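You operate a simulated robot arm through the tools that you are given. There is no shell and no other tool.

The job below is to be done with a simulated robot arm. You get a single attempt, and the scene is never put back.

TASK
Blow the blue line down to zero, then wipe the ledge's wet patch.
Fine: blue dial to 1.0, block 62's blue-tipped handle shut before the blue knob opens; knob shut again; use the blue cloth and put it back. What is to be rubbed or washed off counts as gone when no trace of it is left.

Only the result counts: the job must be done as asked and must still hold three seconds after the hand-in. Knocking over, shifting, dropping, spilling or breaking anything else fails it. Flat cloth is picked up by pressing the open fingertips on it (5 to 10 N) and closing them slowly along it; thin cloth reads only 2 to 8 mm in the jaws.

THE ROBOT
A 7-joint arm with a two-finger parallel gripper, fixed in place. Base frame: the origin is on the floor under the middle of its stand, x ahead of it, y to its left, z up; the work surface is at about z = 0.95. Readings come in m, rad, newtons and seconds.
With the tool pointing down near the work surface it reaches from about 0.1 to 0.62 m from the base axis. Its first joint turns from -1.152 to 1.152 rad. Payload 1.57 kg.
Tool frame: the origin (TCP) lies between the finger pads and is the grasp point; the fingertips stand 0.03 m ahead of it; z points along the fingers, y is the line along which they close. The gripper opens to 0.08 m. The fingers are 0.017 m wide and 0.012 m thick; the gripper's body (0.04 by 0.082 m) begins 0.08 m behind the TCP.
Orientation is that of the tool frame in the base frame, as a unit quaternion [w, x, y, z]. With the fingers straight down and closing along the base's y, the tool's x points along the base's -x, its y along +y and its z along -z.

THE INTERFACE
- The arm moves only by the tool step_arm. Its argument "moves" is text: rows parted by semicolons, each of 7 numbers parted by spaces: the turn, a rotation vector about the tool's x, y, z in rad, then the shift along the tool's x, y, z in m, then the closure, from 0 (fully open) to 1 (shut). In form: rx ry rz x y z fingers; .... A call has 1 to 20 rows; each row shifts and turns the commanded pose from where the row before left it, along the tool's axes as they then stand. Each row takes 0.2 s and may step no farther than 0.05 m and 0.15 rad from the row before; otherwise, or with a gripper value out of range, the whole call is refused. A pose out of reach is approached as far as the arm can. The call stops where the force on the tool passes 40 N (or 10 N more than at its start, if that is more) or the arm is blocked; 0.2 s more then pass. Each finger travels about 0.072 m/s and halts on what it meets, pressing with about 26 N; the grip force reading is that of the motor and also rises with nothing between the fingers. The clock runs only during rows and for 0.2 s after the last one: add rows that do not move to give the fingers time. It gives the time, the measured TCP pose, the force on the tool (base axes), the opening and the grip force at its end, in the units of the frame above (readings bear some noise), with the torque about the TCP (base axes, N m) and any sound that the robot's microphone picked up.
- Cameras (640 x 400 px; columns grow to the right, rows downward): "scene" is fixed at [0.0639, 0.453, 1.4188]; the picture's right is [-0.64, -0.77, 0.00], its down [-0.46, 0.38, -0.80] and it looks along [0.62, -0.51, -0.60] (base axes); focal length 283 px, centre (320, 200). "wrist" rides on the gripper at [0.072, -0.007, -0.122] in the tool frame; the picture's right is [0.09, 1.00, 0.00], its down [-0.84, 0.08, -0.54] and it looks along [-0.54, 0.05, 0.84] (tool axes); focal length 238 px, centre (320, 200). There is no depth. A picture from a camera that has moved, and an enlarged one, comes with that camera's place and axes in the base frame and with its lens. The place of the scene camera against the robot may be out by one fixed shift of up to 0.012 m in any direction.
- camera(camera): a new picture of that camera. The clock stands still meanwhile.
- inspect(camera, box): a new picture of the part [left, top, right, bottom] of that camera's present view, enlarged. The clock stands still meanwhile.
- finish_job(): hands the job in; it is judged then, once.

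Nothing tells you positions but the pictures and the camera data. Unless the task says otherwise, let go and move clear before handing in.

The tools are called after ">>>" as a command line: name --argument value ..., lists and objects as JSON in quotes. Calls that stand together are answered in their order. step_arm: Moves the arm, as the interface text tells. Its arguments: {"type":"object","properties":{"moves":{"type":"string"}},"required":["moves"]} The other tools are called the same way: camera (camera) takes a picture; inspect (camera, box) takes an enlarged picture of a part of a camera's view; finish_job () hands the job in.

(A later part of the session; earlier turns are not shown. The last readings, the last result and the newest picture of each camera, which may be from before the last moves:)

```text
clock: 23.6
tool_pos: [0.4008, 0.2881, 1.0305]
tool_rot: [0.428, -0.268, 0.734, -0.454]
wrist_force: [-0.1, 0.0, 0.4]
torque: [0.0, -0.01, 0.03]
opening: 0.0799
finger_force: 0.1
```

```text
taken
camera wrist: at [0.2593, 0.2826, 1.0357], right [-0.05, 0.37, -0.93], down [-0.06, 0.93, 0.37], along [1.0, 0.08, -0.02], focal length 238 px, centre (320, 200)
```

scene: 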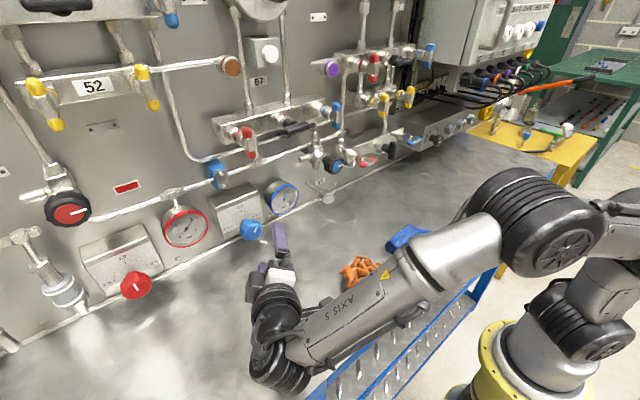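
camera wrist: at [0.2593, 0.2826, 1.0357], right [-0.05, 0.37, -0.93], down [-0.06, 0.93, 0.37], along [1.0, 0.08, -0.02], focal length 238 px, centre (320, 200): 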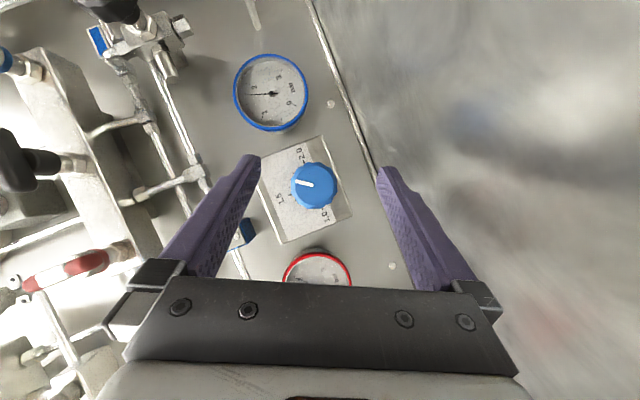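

The counter-clockwise side works to about −63° with no drift. I'll set the starting grip angle at about +25° in front of the knob.

>>> step_arm --moves "-0.0693 0 0.1212 0 0 0 0; -0.0693 0 0.1212 0 0 0 0; -0.0693 0 0.1212 0 0 0 0; -0.0693 0 0.1212 0 0 0 0; -0.0693 0 0.1212 0 0 0 0; -0.0693 0 0.1212 0 0 0 0; -0.0693 0 0.1212 0 0 0 0; -0.0693 0 0.1212 0 0 0 0; -0.0693 0 0.1212 0 0 0 0; -0.0693 0 0.1212 0 0 0 0; -0.0693 0 0.1212 0 0 0 0; 0 0 0 0 0 0 0"

>>> camera --camera "wrist"

>>> inspect --camera "wrist" --box '[220, 140, 420, 265]'

```text
clock: 26.2
tool_pos: [0.4007, 0.287, 1.0293]
tool_rot: [0.489, 0.103, 0.846, 0.186]
wrist_force: [0.5, 0.7, -0.5]
torque: [-0.02, 0.02, 0.01]
opening: 0.0798
finger_force: 0.0
```

```text
taken
camera wrist: at [0.2594, 0.2818, 1.0262], right [-0.05, 0.94, 0.34], down [-0.05, -0.34, 0.94], along [1.0, 0.03, 0.07], focal length 238 px, centre (320, 200)
```

wrist: 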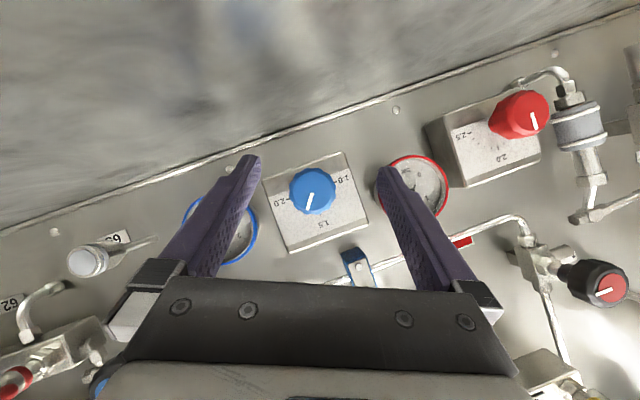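

```text
3.20 times, centred on (320, 202) of wrist
camera zoom: at [0.2594, 0.2818, 1.0262], right [-0.05, 0.94, 0.34], down [-0.05, -0.34, 0.94], along [1.0, 0.03, 0.07], focal length 763 px, centre (320, 192)
```

zoom: 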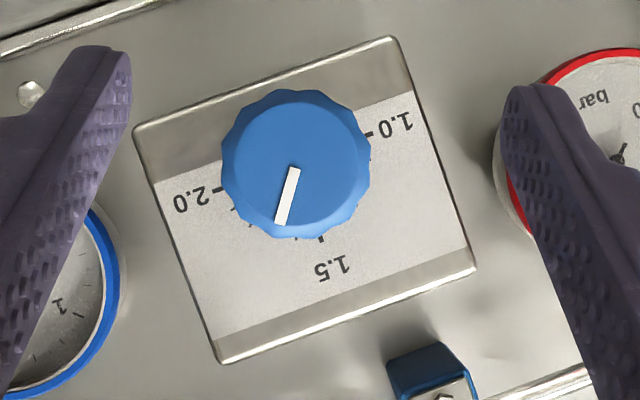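

The knob centre checks out at y ≈ 0.2846, z ≈ 1.031. I'll centre the open fingers on it and move straight in along x until the TCP is at x ≈ 0.476.

>>> step_arm --moves "0 0 0 -0.0024 -0.0014 -0.0014 0; 0 0 0 -0.0094 -0.00015 0.0163 0; 0 0 0 -0.0094 -0.00015 0.0163 0; 0 0 0 -0.0094 -0.00015 0.0163 0; 0 0 0 -0.0094 -0.00015 0.0163 0; 0 0 0 0 0 0 0"

>>> camera --camera "wrist"

>>> inspect --camera "scene" --box '[160, 170, 320, 270]'

```text
clock: 27.6
tool_pos: [0.476, 0.286, 1.0322]
tool_rot: [0.489, 0.102, 0.846, 0.186]
wrist_force: [-0.2, -0.3, 0.0]
torque: [-0.01, -0.01, 0.03]
opening: 0.08
finger_force: 0.2
```

```text
taken
camera wrist: at [0.3345, 0.2799, 1.0278], right [-0.05, 0.94, 0.34], down [-0.05, -0.34, 0.94], along [1.0, 0.03, 0.07], focal length 238 px, centre (320, 200)
```

wrist: 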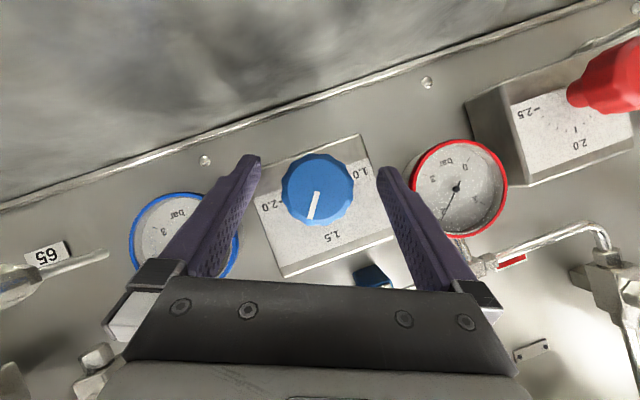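

```text
4.00 times, centred on (240, 220) of scene
camera zoom: at [0.064, 0.453, 1.4188], right [-0.64, -0.77, 0.0], down [-0.46, 0.38, -0.8], along [0.62, -0.51, -0.6], focal length 1132 px, centre (640, 120)
```

zoom: 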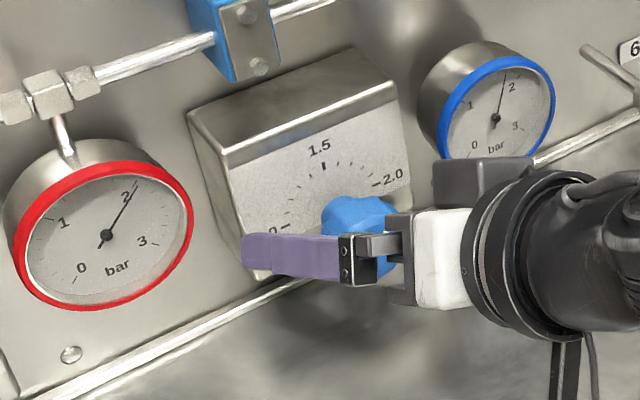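

The knob sits between the open fingers. I'll shift 2 mm to centre it, then close on it.

>>> step_arm --moves "0 0 0 0 -0.002 0 0; 0 0 0 0 0 0 0.3; 0 0 0 0 0 0 0.45; 0 0 0 0 0 0 0.7; 0 0 0 0 0 0 0.7; 0 0 0 0 0 0 0.7"

>>> camera --camera "wrist"

```text
clock: 29.0
tool_pos: [0.4759, 0.2845, 1.0306]
tool_rot: [0.489, 0.103, 0.846, 0.185]
wrist_force: [0.7, 1.6, 0.5]
torque: [0.03, 0.01, 0.11]
opening: 0.0412
finger_force: 45.5
```

```text
taken
camera wrist: at [0.3344, 0.2782, 1.0274], right [-0.05, 0.94, 0.34], down [-0.05, -0.34, 0.94], along [1.0, 0.03, 0.07], focal length 238 px, centre (320, 200)
```

wrist: 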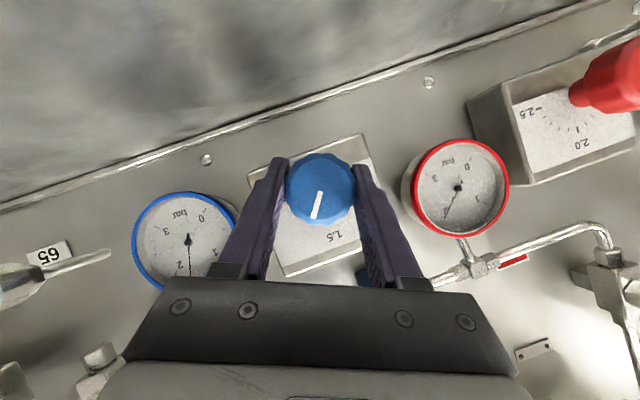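

The knob is gripped (41 mm). Now I'll turn it counter-clockwise about the x axis, starting with five steps.

>>> step_arm --moves "0.0711 0.0011 -0.1229 0 0 0 0.7; 0.0711 0.0011 -0.1229 0 0 0 0.7; 0.0711 0.0011 -0.1229 0 0 0 0.7; 0.0711 0.0011 -0.1229 0 0 0 0.7; 0.0711 0.0011 -0.1229 0 0 0 0.7; 0 0 0 0 0 0 0.7"

>>> camera --camera "wrist"

>>> inspect --camera "scene" --box '[160, 170, 320, 270]'

```text
clock: 30.4
tool_pos: [0.4756, 0.2844, 1.031]
tool_rot: [0.494, -0.075, 0.857, -0.121]
wrist_force: [-6.0, 9.1, 2.8]
torque: [-0.06, 0.54, -0.03]
opening: 0.0413
finger_force: 45.0
```

```text
taken
camera wrist: at [0.3343, 0.2773, 1.0327], right [-0.06, 0.93, -0.36], down [-0.05, 0.35, 0.93], along [1.0, 0.07, 0.03], focal length 238 px, centre (320, 200)
```

wrist: 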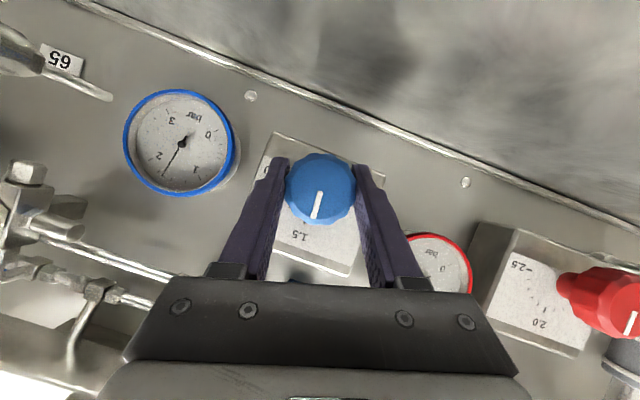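

```text
4.00 times, centred on (240, 220) of scene
camera zoom: at [0.0637, 0.4533, 1.4187], right [-0.64, -0.77, 0.0], down [-0.46, 0.38, -0.8], along [0.62, -0.51, -0.6], focal length 1132 px, centre (640, 120)
```

zoom: 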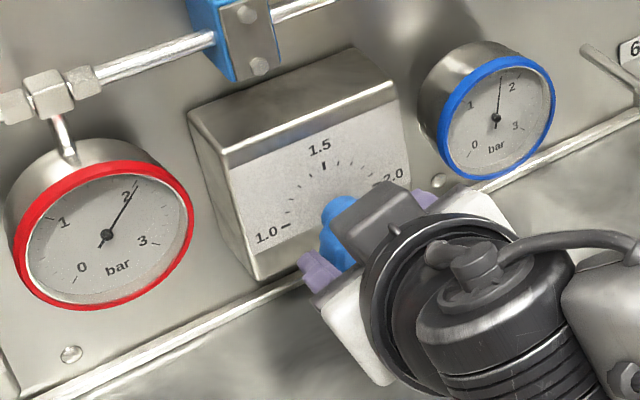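

The knob turns with the hand, and the blue gauge has started to fall slightly. I'll continue another five steps.

>>> step_arm --moves "0.0711 0.0011 -0.1229 0 0 0 0.7; 0.0711 0.0011 -0.1229 0 0 0 0.7; 0.0711 0.0011 -0.1229 0 0 0 0.7; 0.0711 0.0011 -0.1229 0 0 0 0.7; 0.0711 0.0011 -0.1229 0 0 0 0.7; 0 0 0 0 0 0 0.7"

>>> camera --camera "wrist"

>>> inspect --camera "scene" --box '[160, 170, 320, 270]'

```text
clock: 31.8
tool_pos: [0.4742, 0.2857, 1.03]
tool_rot: [0.438, -0.244, 0.761, -0.41]
wrist_force: [-13.2, 16.7, 2.5]
torque: [-0.04, 0.15, 0.2]
opening: 0.0412
finger_force: 44.6
```

```text
taken
camera wrist: at [0.3343, 0.2802, 1.0372], right [-0.05, 0.47, -0.88], down [-0.05, 0.88, 0.48], along [1.0, 0.07, -0.02], focal length 238 px, centre (320, 200)
```

wrist: 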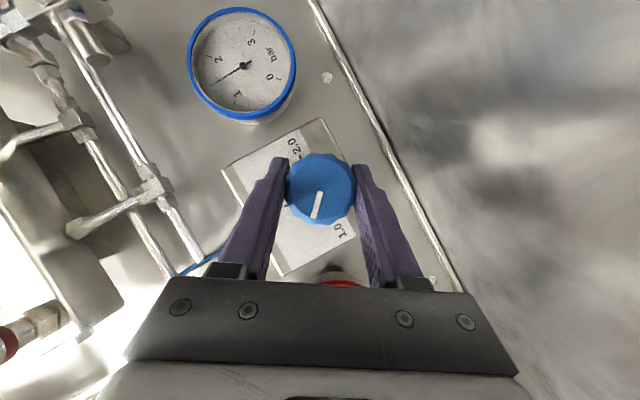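

```text
4.00 times, centred on (240, 220) of scene
camera zoom: at [0.0635, 0.4535, 1.4186], right [-0.64, -0.77, 0.0], down [-0.46, 0.38, -0.8], along [0.62, -0.51, -0.6], focal length 1132 px, centre (640, 120)
```

zoom: 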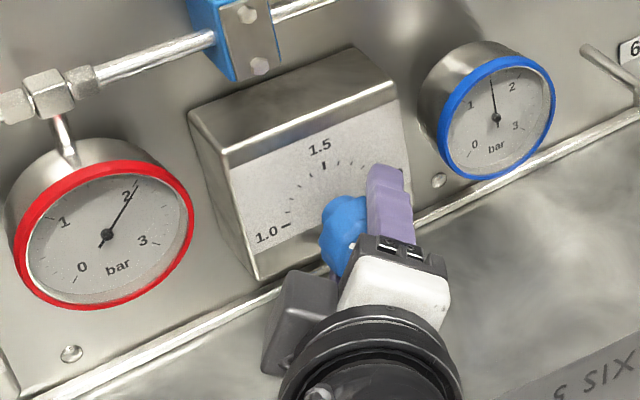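

The gauge is following the dial down (now ≈1.45), and the dial is near 1.24. I'll release, turn the open hand back about the same axis, and regrip for the rest.

>>> step_arm --moves "0 0 0 0 0 0 0.4; 0 0 0 0 0 0 0; 0 0 0 0 0 0 0; -0.0714 -0.0011 0.1235 0 0 0 0; -0.0714 -0.0011 0.1235 0 0 0 0; -0.0714 -0.0011 0.1235 0 0 0 0; -0.0714 -0.0011 0.1235 0 0 0 0; -0.0714 -0.0011 0.1235 0 0 0 0; -0.0714 -0.0011 0.1235 0 0 0 0; 0 0 0 0 0 0 0"

>>> camera --camera "wrist"

>>> inspect --camera "wrist" --box '[220, 130, 420, 255]'

>>> inspect --camera "scene" --box '[160, 170, 320, 270]'

```text
clock: 34.0
tool_pos: [0.476, 0.2847, 1.0313]
tool_rot: [0.499, -0.038, 0.864, -0.056]
wrist_force: [0.9, 0.1, 0.2]
torque: [0.01, 0.0, -0.02]
opening: 0.0798
finger_force: 0.1
```

```text
taken
camera wrist: at [0.3348, 0.2766, 1.0319], right [-0.05, 0.98, -0.21], down [-0.05, 0.21, 0.98], along [1.0, 0.06, 0.04], focal length 238 px, centre (320, 200)
```

wrist: 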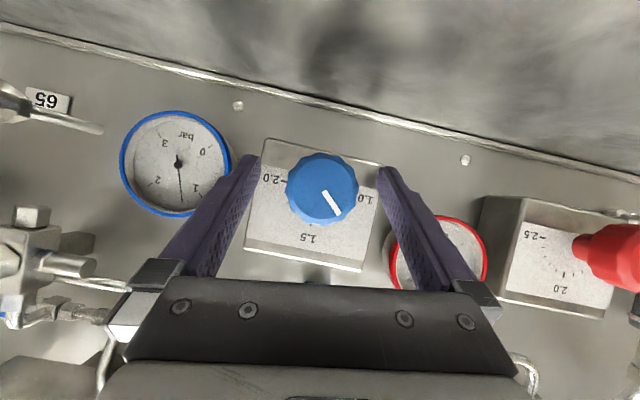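

```text
3.20 times, centred on (320, 192) of wrist
camera zoom: at [0.3348, 0.2766, 1.0319], right [-0.05, 0.98, -0.21], down [-0.05, 0.21, 0.98], along [1.0, 0.06, 0.04], focal length 763 px, centre (320, 224)
```

zoom: 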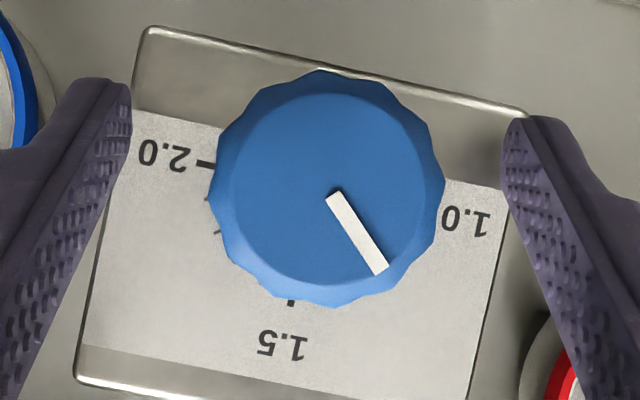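

```text
4.00 times, centred on (240, 220) of scene
camera zoom: at [0.0639, 0.453, 1.4188], right [-0.64, -0.77, 0.0], down [-0.46, 0.38, -0.8], along [0.62, -0.51, -0.6], focal length 1132 px, centre (640, 120)
```

zoom: 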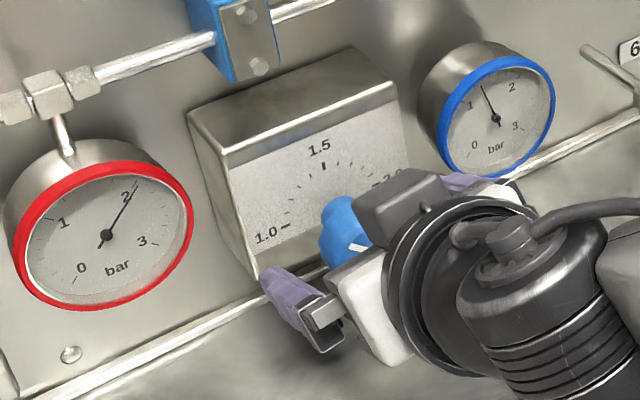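

The pointer stands 46° left of 1.5 now, so it needs about 44° more to reach 1.0. I'll regrip and turn that much.

>>> step_arm --moves "0 0 0 0 0 0 0.3; 0 0 0 0 0 0 0.45; 0 0 0 0 0 0 0.7; 0 0 0 0 0 0 0.7; 0.0641 0.001 -0.1108 0 0 0 0.7; 0.0641 0.001 -0.1108 0 0 0 0.7; 0.0641 0.001 -0.1108 0 0 0 0.7; 0.0641 0.001 -0.1108 0 0 0 0.7; 0.0641 0.001 -0.1108 0 0 0 0.7; 0.0641 0.001 -0.1108 0 0 0 0.7; 0 0 0 0 0 0 0.7; 0 0 0 0 0 0 0.3; 0 0 0 0 0 0 0; 0 0 0 0 0 0 0"

>>> inspect --camera "wrist" --box '[220, 130, 420, 255]'

>>> inspect --camera "scene" --box '[160, 170, 320, 270]'

```text
clock: 37.0
tool_pos: [0.4751, 0.2844, 1.0299]
tool_rot: [0.448, -0.222, 0.78, -0.376]
wrist_force: [0.8, -0.1, -0.5]
torque: [0.0, -0.03, -0.01]
opening: 0.0799
finger_force: 0.0
```

```text
3.20 times, centred on (320, 192) of wrist
camera zoom: at [0.3346, 0.2787, 1.0373], right [-0.05, 0.55, -0.83], down [-0.05, 0.83, 0.55], along [1.0, 0.07, -0.02], focal length 763 px, centre (320, 224)
```

zoom: 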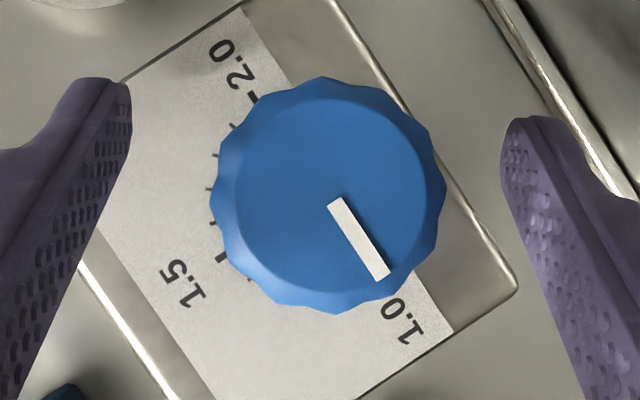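

```text
4.00 times, centred on (240, 220) of scene
camera zoom: at [0.0639, 0.453, 1.4188], right [-0.64, -0.77, 0.0], down [-0.46, 0.38, -0.8], along [0.62, -0.51, -0.6], focal length 1132 px, centre (640, 120)
```

zoom: 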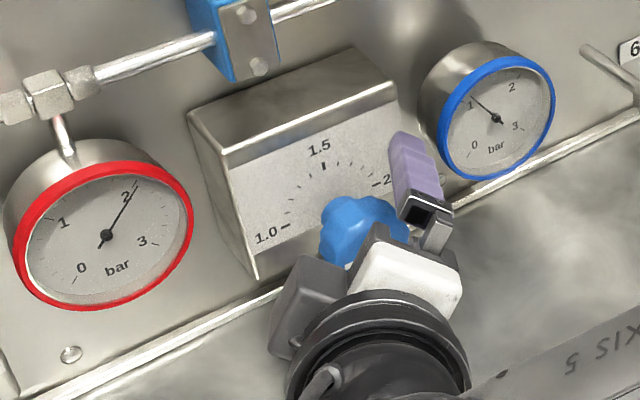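

The pointer lines up with 1.0 within a degree or two, and the blue gauge is still sinking toward 1.0. I'll back straight out from the knob and look at the dial squarely.

>>> step_arm --moves "0 0 0 0.0188 0.0003 -0.0325 0; 0 0 0 0.0188 0.0003 -0.0325 0; -0.0714 -0.0011 0.1235 0 0 0 0; -0.0714 -0.0011 0.1235 0 0 0 0; -0.0714 -0.0011 0.1235 0 0 0 0; -0.0714 -0.0011 0.1235 0 0 0 0; -0.0714 -0.0011 0.1235 0 0 0 0; -0.0714 -0.0011 0.1235 0 0 0 0; 0 0 0 0 0 0 0"

>>> camera --camera "wrist"

>>> inspect --camera "wrist" --box '[240, 140, 400, 240]'

>>> inspect --camera "scene" --box '[160, 170, 320, 270]'

```text
clock: 39.0
tool_pos: [0.401, 0.2843, 1.0301]
tool_rot: [0.5, -0.013, 0.866, -0.019]
wrist_force: [0.3, -0.3, -0.7]
torque: [-0.02, -0.02, -0.01]
opening: 0.08
finger_force: 0.0
```

```text
taken
camera wrist: at [0.2596, 0.2768, 1.0308], right [-0.05, 0.99, -0.13], down [-0.05, 0.12, 0.99], along [1.0, 0.06, 0.04], focal length 238 px, centre (320, 200)
```

wrist: 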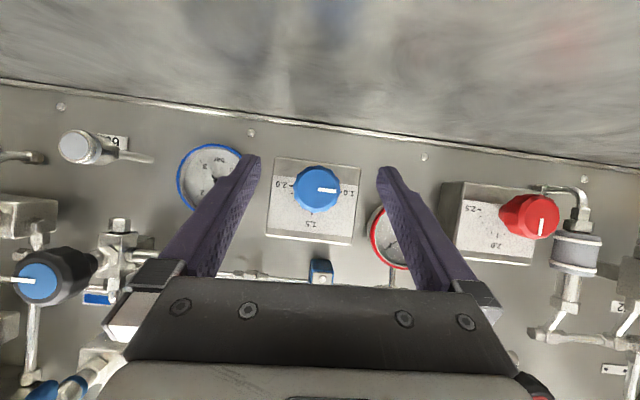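

```text
4.00 times, centred on (320, 190) of wrist
camera zoom: at [0.2596, 0.2768, 1.0308], right [-0.05, 0.99, -0.13], down [-0.05, 0.12, 0.99], along [1.0, 0.06, 0.04], focal length 953 px, centre (320, 240)
```

zoom: 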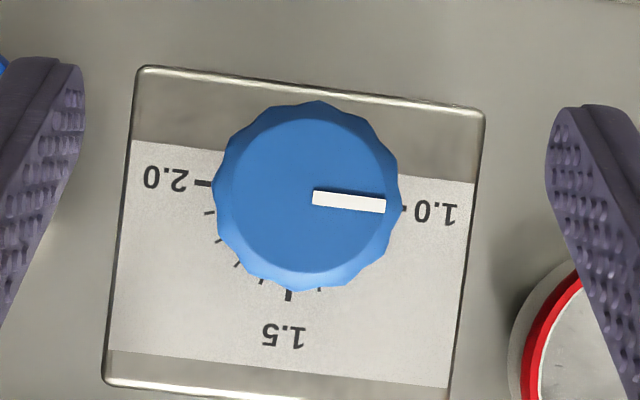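

```text
4.00 times, centred on (240, 220) of scene
camera zoom: at [0.0639, 0.453, 1.4188], right [-0.64, -0.77, 0.0], down [-0.46, 0.38, -0.8], along [0.62, -0.51, -0.6], focal length 1132 px, centre (640, 120)
```

zoom: 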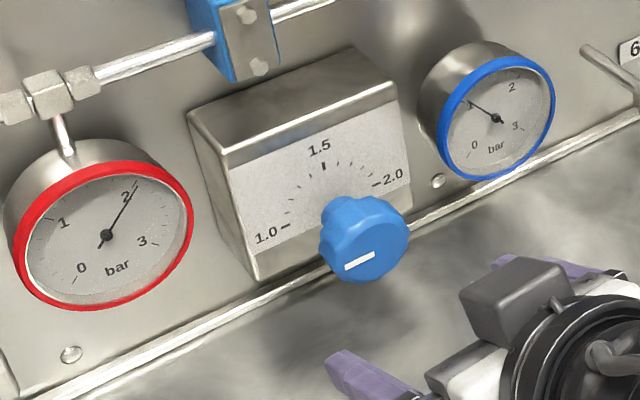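

The dial reads exactly 1.0 and the gauge has come down to about 1.0. Because the line follows the dial with handle 62 horizontal, that handle is likely open now. I'll move over to block 62 for a close look.

>>> step_arm --moves "-0.02 0 0.035 -0.0172 0 -0.0369 0; 0 0 0 -0.0172 0 -0.0369 0; 0 0 0 -0.0172 0 -0.0369 0; 0 0 0 0 -0.0474 0 0; 0 0 0 0 -0.0474 0 0; 0 0 0 0 -0.0474 0 0; 0 0 0 0 -0.0474 0 0; 0 0 0 0 -0.0474 0 0; 0 0 0 0 -0.0474 0 0; 0 0 0 0 -0.0474 0 0; 0 0 0 0 -0.0474 0 0; 0 0 0 0 -0.0474 0 0; 0 0 0 0 -0.0474 0 0; 0 0 0 0 0 0 0"

>>> camera --camera "wrist"

>>> inspect --camera "wrist" --box '[230, 120, 430, 245]'

>>> camera --camera "scene"

```text
clock: 42.0
tool_pos: [0.332, -0.1833, 1.1355]
tool_rot: [0.499, -0.005, 0.867, -0.002]
wrist_force: [0.0, 0.8, 0.8]
torque: [-0.02, 0.01, -0.02]
opening: 0.08
finger_force: 0.0
out of reach, approached as far as the arm can: row 9
```

```text
taken
camera wrist: at [0.1915, -0.1903, 1.1353], right [-0.05, 0.99, -0.09], down [-0.05, 0.08, 1.0], along [1.0, 0.06, 0.05], focal length 238 px, centre (320, 200)
```

wrist: 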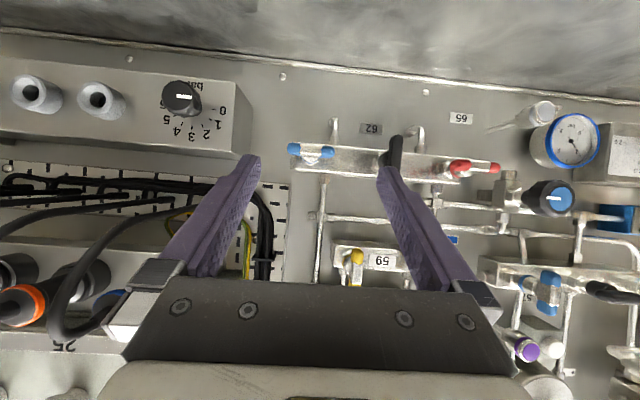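

```text
3.20 times, centred on (330, 182) of wrist
camera zoom: at [0.1915, -0.1903, 1.1353], right [-0.05, 0.99, -0.09], down [-0.05, 0.08, 1.0], along [1.0, 0.06, 0.05], focal length 763 px, centre (288, 256)
```

zoom: 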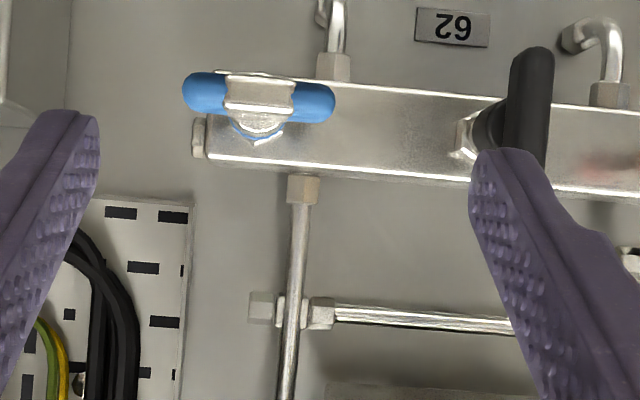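

```text
taken
```

scene: 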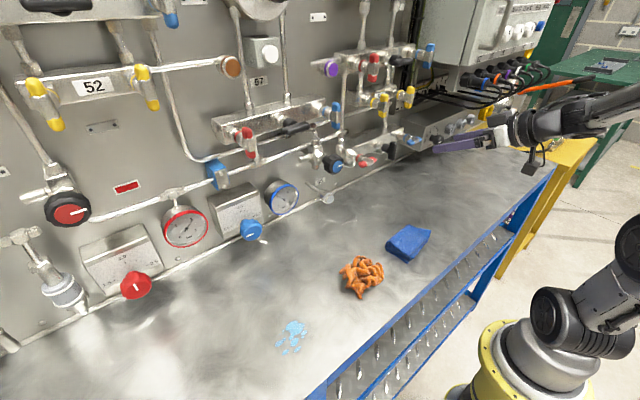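

Block 62's blue handle is a bar about 50 mm long, horizontal, centred near (0.448, −0.190, 1.0945) and turning about x. I'll line up in front of it and test how far the hand can turn there.

>>> step_arm --moves "0 0 0 0.0082 -0.0033 0.0268 0; 0 0 0 0.0082 -0.0033 0.0268 0; 0.0705 0.0009 -0.1211 0 0 0 0; 0.0705 0.0009 -0.1211 0 0 0 0; 0.0705 0.0009 -0.1211 0 0 0 0; 0.0705 0.0009 -0.1211 0 0 0 0; 0 0 0 0 0 0 0"

>>> inspect --camera "wrist" --box '[220, 130, 420, 255]'

>>> inspect --camera "scene" --box '[160, 170, 320, 270]'

```text
clock: 43.6
tool_pos: [0.3714, -0.1901, 1.0951]
tool_rot: [0.479, -0.142, 0.832, -0.242]
wrist_force: [-0.3, 0.5, -0.4]
torque: [0.01, -0.01, 0.0]
opening: 0.08
finger_force: 0.1
```

```text
3.20 times, centred on (320, 192) of wrist
camera zoom: at [0.23, -0.1957, 1.0984], right [-0.05, 0.8, -0.6], down [-0.05, 0.6, 0.8], along [1.0, 0.07, 0.01], focal length 763 px, centre (320, 224)
```

zoom: 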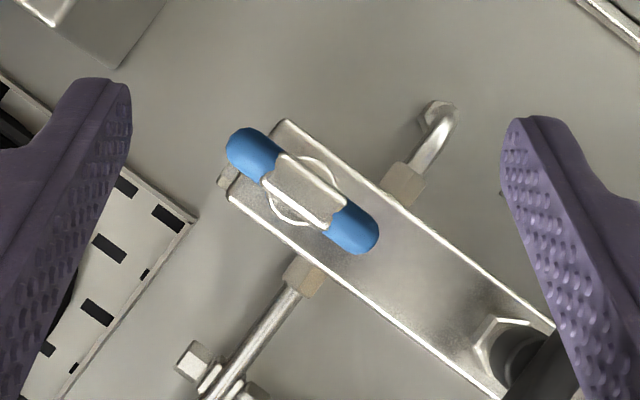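

```text
4.00 times, centred on (240, 220) of scene
camera zoom: at [0.0639, 0.453, 1.4188], right [-0.64, -0.77, 0.0], down [-0.46, 0.38, -0.8], along [0.62, -0.51, -0.6], focal length 1132 px, centre (640, 120)
```

zoom: 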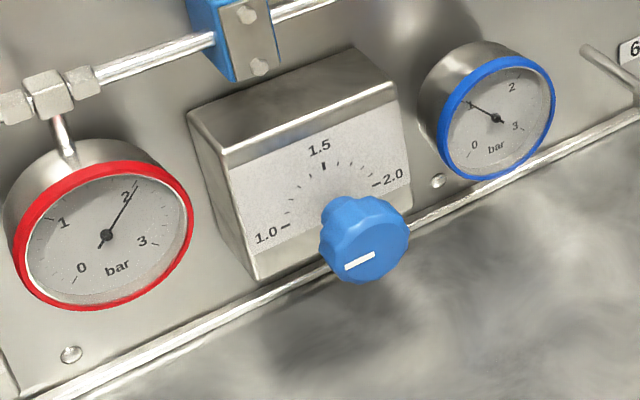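

The handle's axis points along x, centred at y ≈ −0.1905, z ≈ 1.0955, and the gauge holds at 1.0. I'll continue the turn test in this direction.

>>> step_arm --moves "0.0705 0.0009 -0.1211 0 0 0 0; 0.0705 0.0009 -0.1211 0 0 0 0; 0 0 0 0 0 0 0"

```text
clock: 44.4
tool_pos: [0.3722, -0.1897, 1.0944]
tool_rot: [0.454, -0.207, 0.79, -0.357]
wrist_force: [-0.6, 0.3, 0.0]
torque: [-0.01, -0.02, 0.0]
opening: 0.0801
finger_force: 0.1
```

>>> step_arm --moves "0.0705 0.0009 -0.1211 0 0 0 0; 0.0705 0.0009 -0.1211 0 0 0 0; 0 0 0 0 0 0 0"

>>> camera --camera "scene"

>>> camera --camera "wrist"

```text
clock: 45.2
tool_pos: [0.3721, -0.1903, 1.0952]
tool_rot: [0.421, -0.268, 0.732, -0.463]
wrist_force: [0.4, -0.8, -0.4]
torque: [0.03, 0.0, -0.04]
opening: 0.0799
finger_force: 0.0
```

```text
taken
```

scene: 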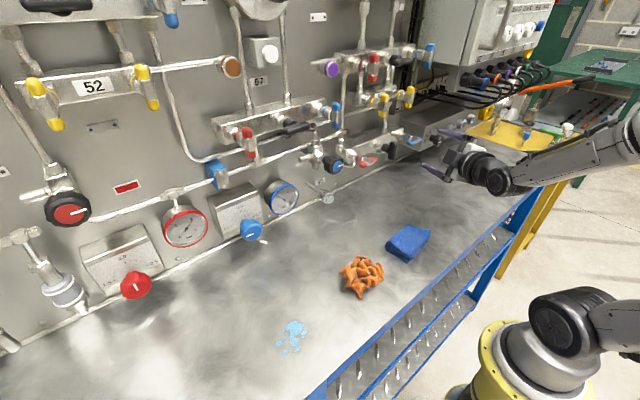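

```text
taken
camera wrist: at [0.23, -0.1928, 1.1014], right [-0.05, 0.35, -0.93], down [-0.05, 0.93, 0.35], along [1.0, 0.06, -0.03], focal length 238 px, centre (320, 200)
```

wrist: 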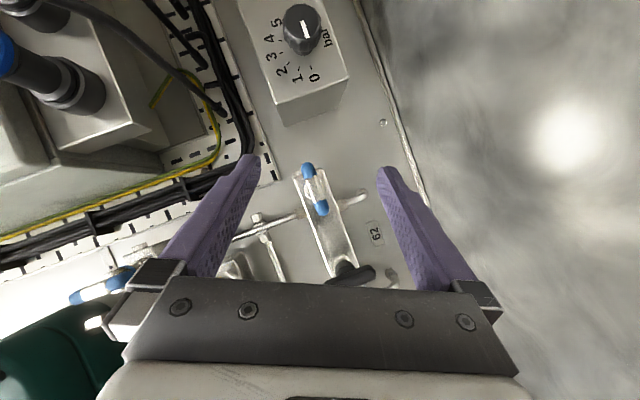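

−64° is reached cleanly. I'll go two more steps toward −85°, where the fingers would close square on the horizontal bar.

>>> step_arm --moves "0.0705 0.0009 -0.1211 0 0 0 0; 0.0705 0.0009 -0.1211 0 0 0 0; 0 0 0 0 0 0 0"

>>> camera --camera "wrist"

>>> inspect --camera "wrist" --box '[240, 130, 400, 250]'

```text
clock: 46.0
tool_pos: [0.371, -0.1899, 1.0942]
tool_rot: [0.379, -0.324, 0.661, -0.561]
wrist_force: [-0.1, 0.0, -0.6]
torque: [0.04, -0.01, 0.01]
opening: 0.0803
finger_force: 0.0
```

```text
taken
camera wrist: at [0.2299, -0.1909, 1.1021], right [-0.05, 0.08, -1.0], down [-0.05, 1.0, 0.08], along [1.0, 0.05, -0.05], focal length 238 px, centre (320, 200)
```

wrist: 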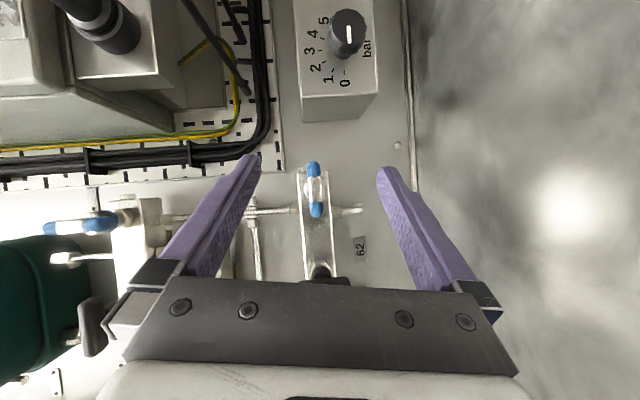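

```text
3.33 times, centred on (320, 190) of wrist
camera zoom: at [0.2299, -0.1909, 1.1021], right [-0.05, 0.08, -1.0], down [-0.05, 1.0, 0.08], along [1.0, 0.05, -0.05], focal length 794 px, centre (320, 233)
```

zoom: 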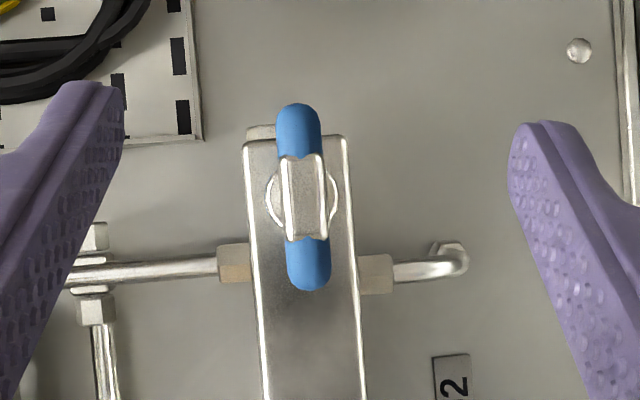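

At about −80° the fingers are nearly square to the bar, and the block face is at x ≈ 0.487. I'll move in along x to TCP x ≈ 0.442 with open fingers above and below the bar.

>>> step_arm --moves "0 0 0 -0.0119 -0.0005 0.0205 0; 0 0 0 -0.0119 -0.0005 0.0205 0; 0 0 0 -0.0119 -0.0002 0.0205 0; 0 0 0 0 0 0 0"

>>> camera --camera "wrist"

>>> inspect --camera "scene" --box '[340, 110, 460, 185]'

```text
clock: 47.0
tool_pos: [0.4434, -0.1902, 1.0968]
tool_rot: [0.38, -0.325, 0.661, -0.56]
wrist_force: [0.1, 0.1, -0.7]
torque: [-0.01, -0.03, -0.04]
opening: 0.0802
finger_force: 0.1
```

```text
taken
camera wrist: at [0.3012, -0.1916, 1.1034], right [-0.05, 0.08, -1.0], down [-0.05, 1.0, 0.08], along [1.0, 0.05, -0.05], focal length 238 px, centre (320, 200)
```

wrist: 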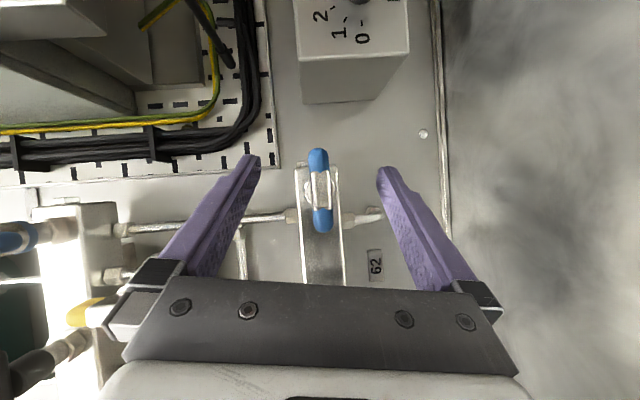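

```text
5.33 times, centred on (400, 148) of scene
camera zoom: at [0.064, 0.453, 1.4188], right [-0.64, -0.77, 0.0], down [-0.46, 0.38, -0.8], along [0.62, -0.51, -0.6], focal length 1510 px, centre (-107, 480)
```

zoom: 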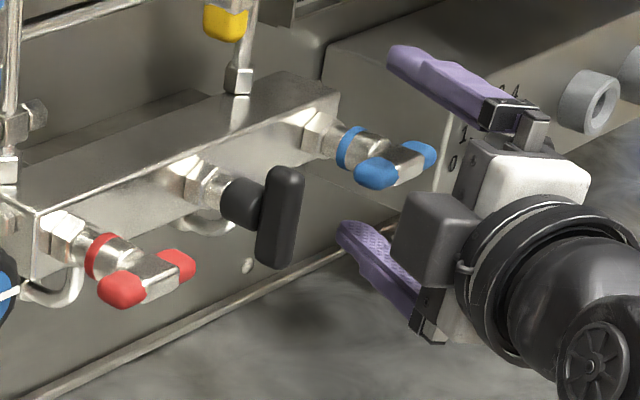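

The fingers straddle the bar and it's centred at the TCP. I'll close gently on it.

>>> step_arm --moves "0 0 0 0 0 0 0.3; 0 0 0 0 0 0 0.6; 0 0 0 0 0 0 0.8; 0 0 0 0 0 0 0.95; 0 0 0 0 0 0 0.95; 0 0 0 0 0 0 0.95"

>>> inspect --camera "wrist" --box '[240, 130, 400, 250]'

>>> inspect --camera "scene" --box '[340, 110, 460, 185]'

```text
clock: 48.4
tool_pos: [0.4431, -0.1892, 1.0965]
tool_rot: [0.379, -0.324, 0.661, -0.561]
wrist_force: [1.5, 0.6, -2.7]
torque: [0.0, -0.02, 0.01]
opening: 0.0208
finger_force: 34.5
```

```text
3.33 times, centred on (320, 190) of wrist
camera zoom: at [0.3008, -0.1917, 1.1031], right [-0.05, 0.08, -1.0], down [-0.05, 1.0, 0.08], along [1.0, 0.05, -0.05], focal length 794 px, centre (320, 233)
```

zoom: 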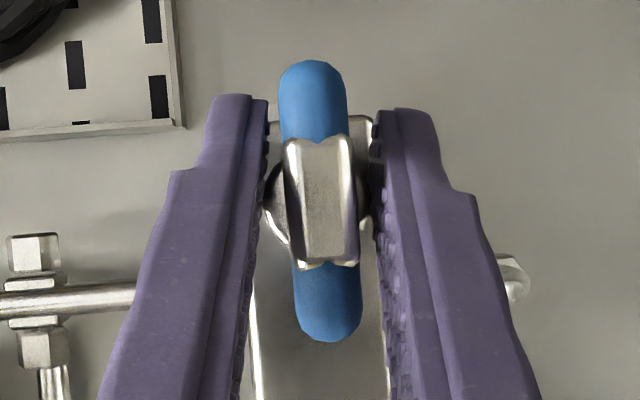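

```text
5.33 times, centred on (400, 148) of scene
camera zoom: at [0.064, 0.453, 1.4188], right [-0.64, -0.77, 0.0], down [-0.46, 0.38, -0.8], along [0.62, -0.51, -0.6], focal length 1510 px, centre (-107, 480)
```

zoom: 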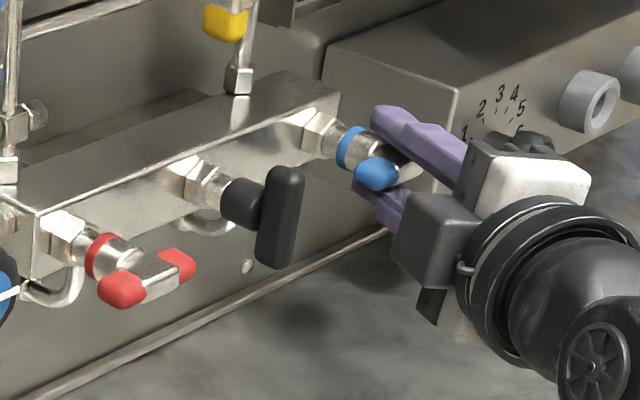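

The opening stopped at 21 mm, so the fingertips reached past the bar onto the round stem collar. I'll open a little, back out 15 mm, and close again on the bar alone.

>>> step_arm --moves "0 0 0 0 0 0 0.5; 0 0 0 0 0 0 0.5; 0 0 0 0.0076 0.0001 -0.013 0.5; 0 0 0 0 0 0 0.7; 0 0 0 0 0 0 0.9; 0 0 0 0 0 0 1; 0 0 0 0 0 0 1"

>>> inspect --camera "wrist" --box '[240, 130, 400, 250]'

>>> inspect --camera "scene" --box '[340, 110, 460, 185]'

```text
clock: 50.0
tool_pos: [0.4256, -0.1915, 1.0952]
tool_rot: [0.378, -0.322, 0.662, -0.562]
wrist_force: [-8.5, -12.8, -2.4]
torque: [-0.04, -0.08, -1.2]
opening: 0.012
finger_force: 28.8
```

```text
3.33 times, centred on (320, 190) of wrist
camera zoom: at [0.2846, -0.1927, 1.1026], right [-0.05, 0.08, -1.0], down [-0.04, 1.0, 0.09], along [1.0, 0.05, -0.05], focal length 794 px, centre (320, 233)
```

zoom: 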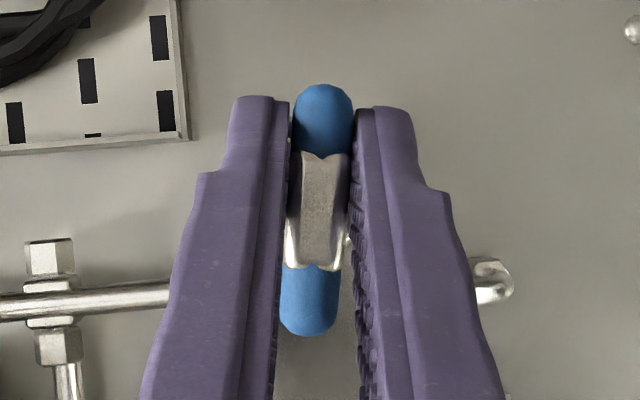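

```text
5.33 times, centred on (400, 148) of scene
camera zoom: at [0.0637, 0.4525, 1.4189], right [-0.64, -0.77, 0.0], down [-0.46, 0.38, -0.8], along [0.62, -0.51, -0.6], focal length 1510 px, centre (-107, 480)
```

zoom: 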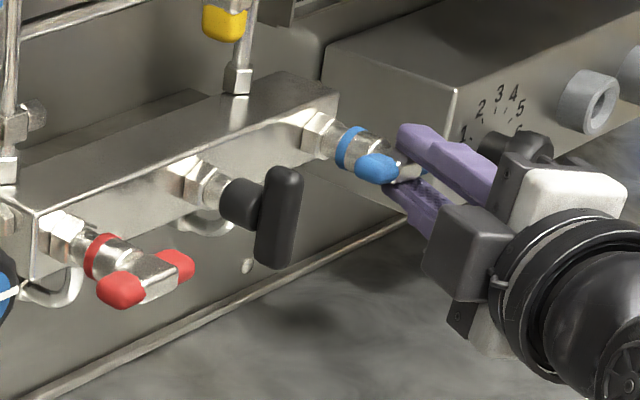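

The bar is now gripped (12 mm) and it already turned a few degrees clockwise as it aligned, so clockwise is free. The contact is near the bar's rounded right end, though, so I'll open, shift 12 mm left to centre the tips on it, and regrip.

>>> step_arm --moves "0 0 0 0 0 0 0.5; 0 0 0 0 0 0 0.5; 0 0 0 -0.0102 0.0019 -0.006 0.5; 0 0 0 0 0 0 0.7; 0 0 0 0 0 0 0.9; 0 0 0 0 0 0 1; 0 0 0 0 0 0 1"

>>> inspect --camera "wrist" --box '[240, 130, 400, 250]'

```text
clock: 51.6
tool_pos: [0.428, -0.1771, 1.0955]
tool_rot: [0.38, -0.324, 0.66, -0.562]
wrist_force: [-2.4, 0.0, 8.4]
torque: [-0.08, -0.2, -0.14]
opening: 0.0204
finger_force: 34.3
```

```text
3.33 times, centred on (320, 190) of wrist
camera zoom: at [0.2859, -0.1798, 1.1041], right [-0.05, 0.08, -1.0], down [-0.05, 1.0, 0.08], along [1.0, 0.05, -0.04], focal length 794 px, centre (320, 233)
```

zoom: 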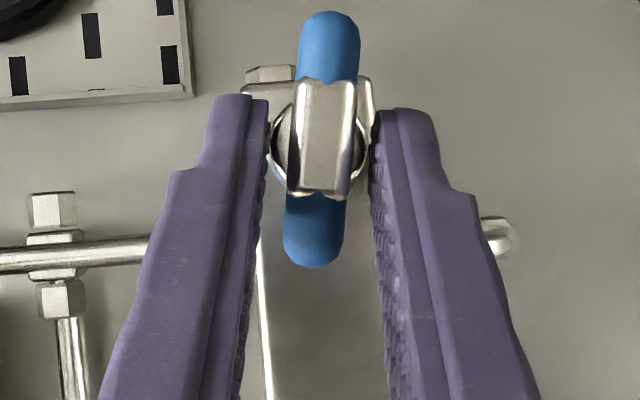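

It caught the collar again (20 mm), which starts right behind the bar. I'll open, back out another 7 mm and close.

>>> step_arm --moves "0 0 0 0 0 0 0.5; 0 0 0 0 0 0 0.5; 0 0 0 0.0036 0 -0.006 0.5; 0 0 0 0 0 0 0.7; 0 0 0 0 0 0 0.9; 0 0 0 0 0 0 1; 0 0 0 0 0 0 1"

>>> inspect --camera "wrist" --box '[240, 130, 400, 250]'

```text
clock: 53.2
tool_pos: [0.4203, -0.1792, 1.097]
tool_rot: [0.38, -0.323, 0.659, -0.563]
wrist_force: [-4.0, -0.9, 8.1]
torque: [-0.09, -0.1, -0.28]
opening: 0.0118
finger_force: 28.7
```

```text
3.33 times, centred on (320, 190) of wrist
camera zoom: at [0.2789, -0.1798, 1.1041], right [-0.05, 0.08, -1.0], down [-0.05, 1.0, 0.08], along [1.0, 0.05, -0.04], focal length 794 px, centre (320, 233)
```

zoom: 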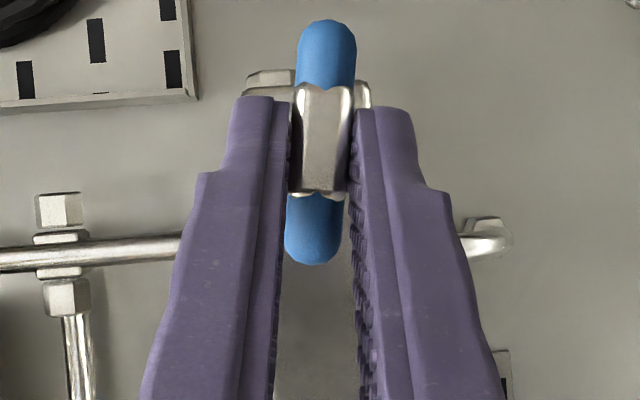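

Now the bar itself is gripped (11.8 mm) at its middle. I'll turn it clockwise about its own axis, three steps first.

>>> step_arm --moves "-0.0713 -0.0002 0.121 -0.0002 -0.0017 -0.0001 1; -0.0713 -0.0002 0.121 -0.0002 -0.0017 -0.0001 1; -0.0713 -0.0002 0.121 -0.0002 -0.0017 -0.0001 1; 0 0 0 0 0 0 1"

>>> inspect --camera "wrist" --box '[240, 130, 400, 250]'

>>> inspect --camera "scene" --box '[340, 110, 460, 185]'

>>> inspect --camera "scene" --box '[160, 170, 320, 270]'

```text
clock: 54.2
tool_pos: [0.4201, -0.1799, 1.1025]
tool_rot: [0.439, -0.236, 0.764, -0.409]
wrist_force: [0.2, -20.7, 6.1]
torque: [-0.11, -0.45, -0.17]
opening: 0.012
finger_force: 28.7
```

```text
3.33 times, centred on (320, 190) of wrist
camera zoom: at [0.2789, -0.184, 1.1079], right [-0.05, 0.48, -0.87], down [-0.05, 0.87, 0.49], along [1.0, 0.06, -0.02], focal length 794 px, centre (320, 233)
```

zoom: 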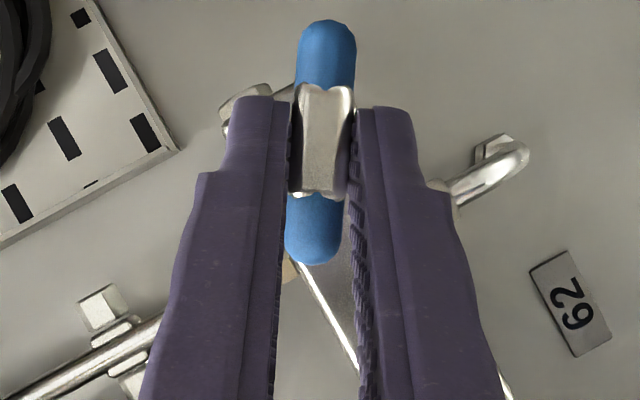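

```text
5.33 times, centred on (400, 148) of scene
camera zoom: at [0.0639, 0.4524, 1.419], right [-0.64, -0.77, 0.0], down [-0.46, 0.38, -0.8], along [0.62, -0.51, -0.6], focal length 1510 px, centre (-107, 480)
```

zoom: 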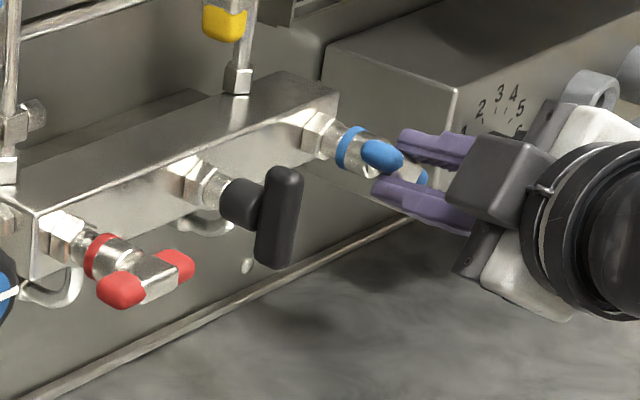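

```text
4.00 times, centred on (240, 220) of scene
camera zoom: at [0.0639, 0.4524, 1.419], right [-0.64, -0.77, 0.0], down [-0.46, 0.38, -0.8], along [0.62, -0.51, -0.6], focal length 1132 px, centre (640, 120)
```

zoom: 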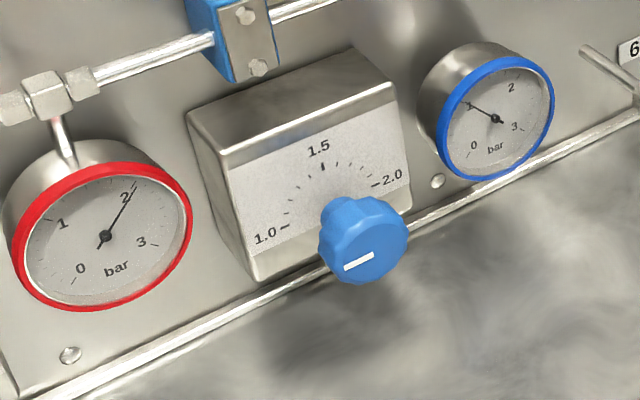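

The handle is turning clockwise with the hand. I'll continue three more steps while watching the force.

>>> step_arm --moves "-0.0713 -0.0002 0.121 0.0006 -0.0022 0.0003 1; -0.0713 -0.0002 0.121 0 -0.0017 0 1; -0.0713 -0.0002 0.121 0 -0.0017 0 1; 0 0 0 0 0 0 1"

>>> inspect --camera "wrist" --box '[240, 130, 400, 250]'

>>> inspect --camera "scene" --box '[340, 110, 460, 185]'

```text
clock: 55.2
tool_pos: [0.4205, -0.1831, 1.1043]
tool_rot: [0.477, -0.14, 0.834, -0.241]
wrist_force: [-7.1, -14.8, 13.0]
torque: [-0.26, 0.44, -1.04]
opening: 0.0119
finger_force: 29.0
```

```text
3.33 times, centred on (320, 190) of wrist
camera zoom: at [0.2788, -0.1898, 1.1097], right [-0.05, 0.8, -0.6], down [-0.04, 0.6, 0.8], along [1.0, 0.07, 0.0], focal length 794 px, centre (320, 233)
```

zoom: 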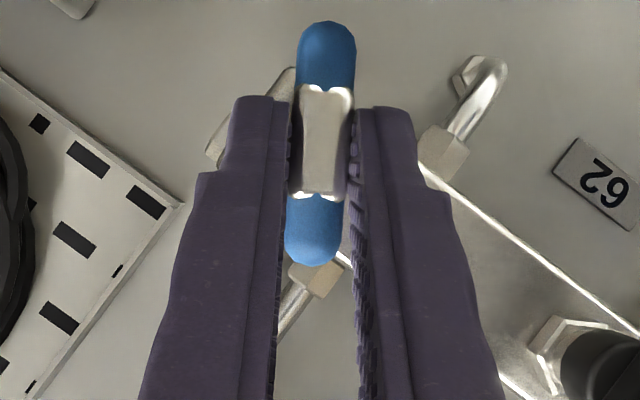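

```text
5.33 times, centred on (400, 148) of scene
camera zoom: at [0.0636, 0.4526, 1.4189], right [-0.64, -0.77, 0.0], down [-0.46, 0.38, -0.8], along [0.62, -0.51, -0.6], focal length 1510 px, centre (-107, 480)
```

zoom: 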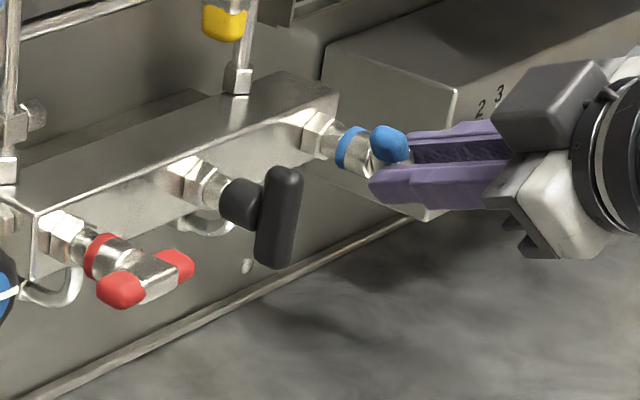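

About 58° done with moderate forces. Four more steps bring the bar upright.

>>> step_arm --moves "-0.0713 -0.0002 0.121 0 -0.0017 0 1; -0.0713 -0.0002 0.121 0 -0.0017 0 1; -0.0713 -0.0002 0.121 0 -0.0017 0 1; -0.0713 -0.0002 0.121 0 -0.0017 0 1; 0 0 0 0 0 0 1"

>>> inspect --camera "wrist" --box '[240, 130, 400, 250]'

>>> inspect --camera "scene" --box '[340, 110, 460, 185]'

>>> inspect --camera "scene" --box '[160, 170, 320, 270]'

```text
clock: 56.4
tool_pos: [0.4208, -0.1903, 1.1066]
tool_rot: [0.495, -0.004, 0.869, 0.0]
wrist_force: [-12.1, -12.8, 10.8]
torque: [-0.14, 0.28, -0.57]
opening: 0.0121
finger_force: 29.2
```

```text
3.33 times, centred on (320, 190) of wrist
camera zoom: at [0.2787, -0.1973, 1.1079], right [-0.05, 1.0, -0.08], down [-0.04, 0.08, 1.0], along [1.0, 0.06, 0.04], focal length 794 px, centre (320, 233)
```

zoom: 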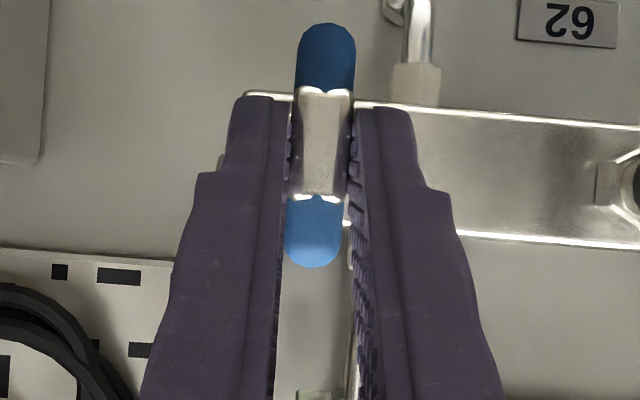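

```text
5.33 times, centred on (400, 148) of scene
camera zoom: at [0.0634, 0.4526, 1.4189], right [-0.64, -0.77, 0.0], down [-0.46, 0.38, -0.8], along [0.62, -0.51, -0.6], focal length 1510 px, centre (-107, 480)
```

zoom: 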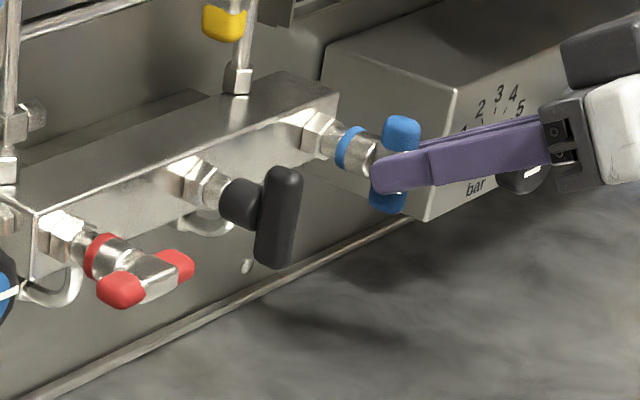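

```text
4.00 times, centred on (240, 220) of scene
camera zoom: at [0.0634, 0.4526, 1.4189], right [-0.64, -0.77, 0.0], down [-0.46, 0.38, -0.8], along [0.62, -0.51, -0.6], focal length 1132 px, centre (640, 120)
```

zoom: 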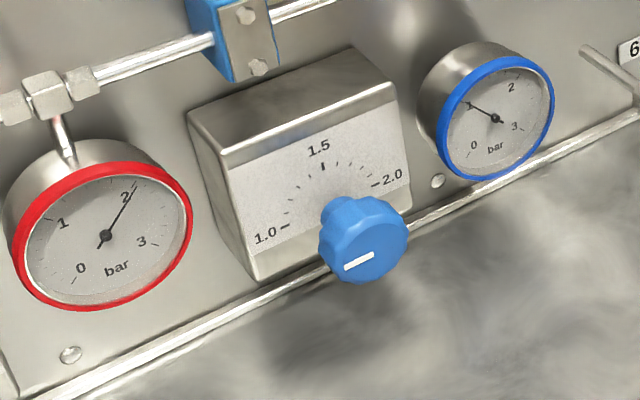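

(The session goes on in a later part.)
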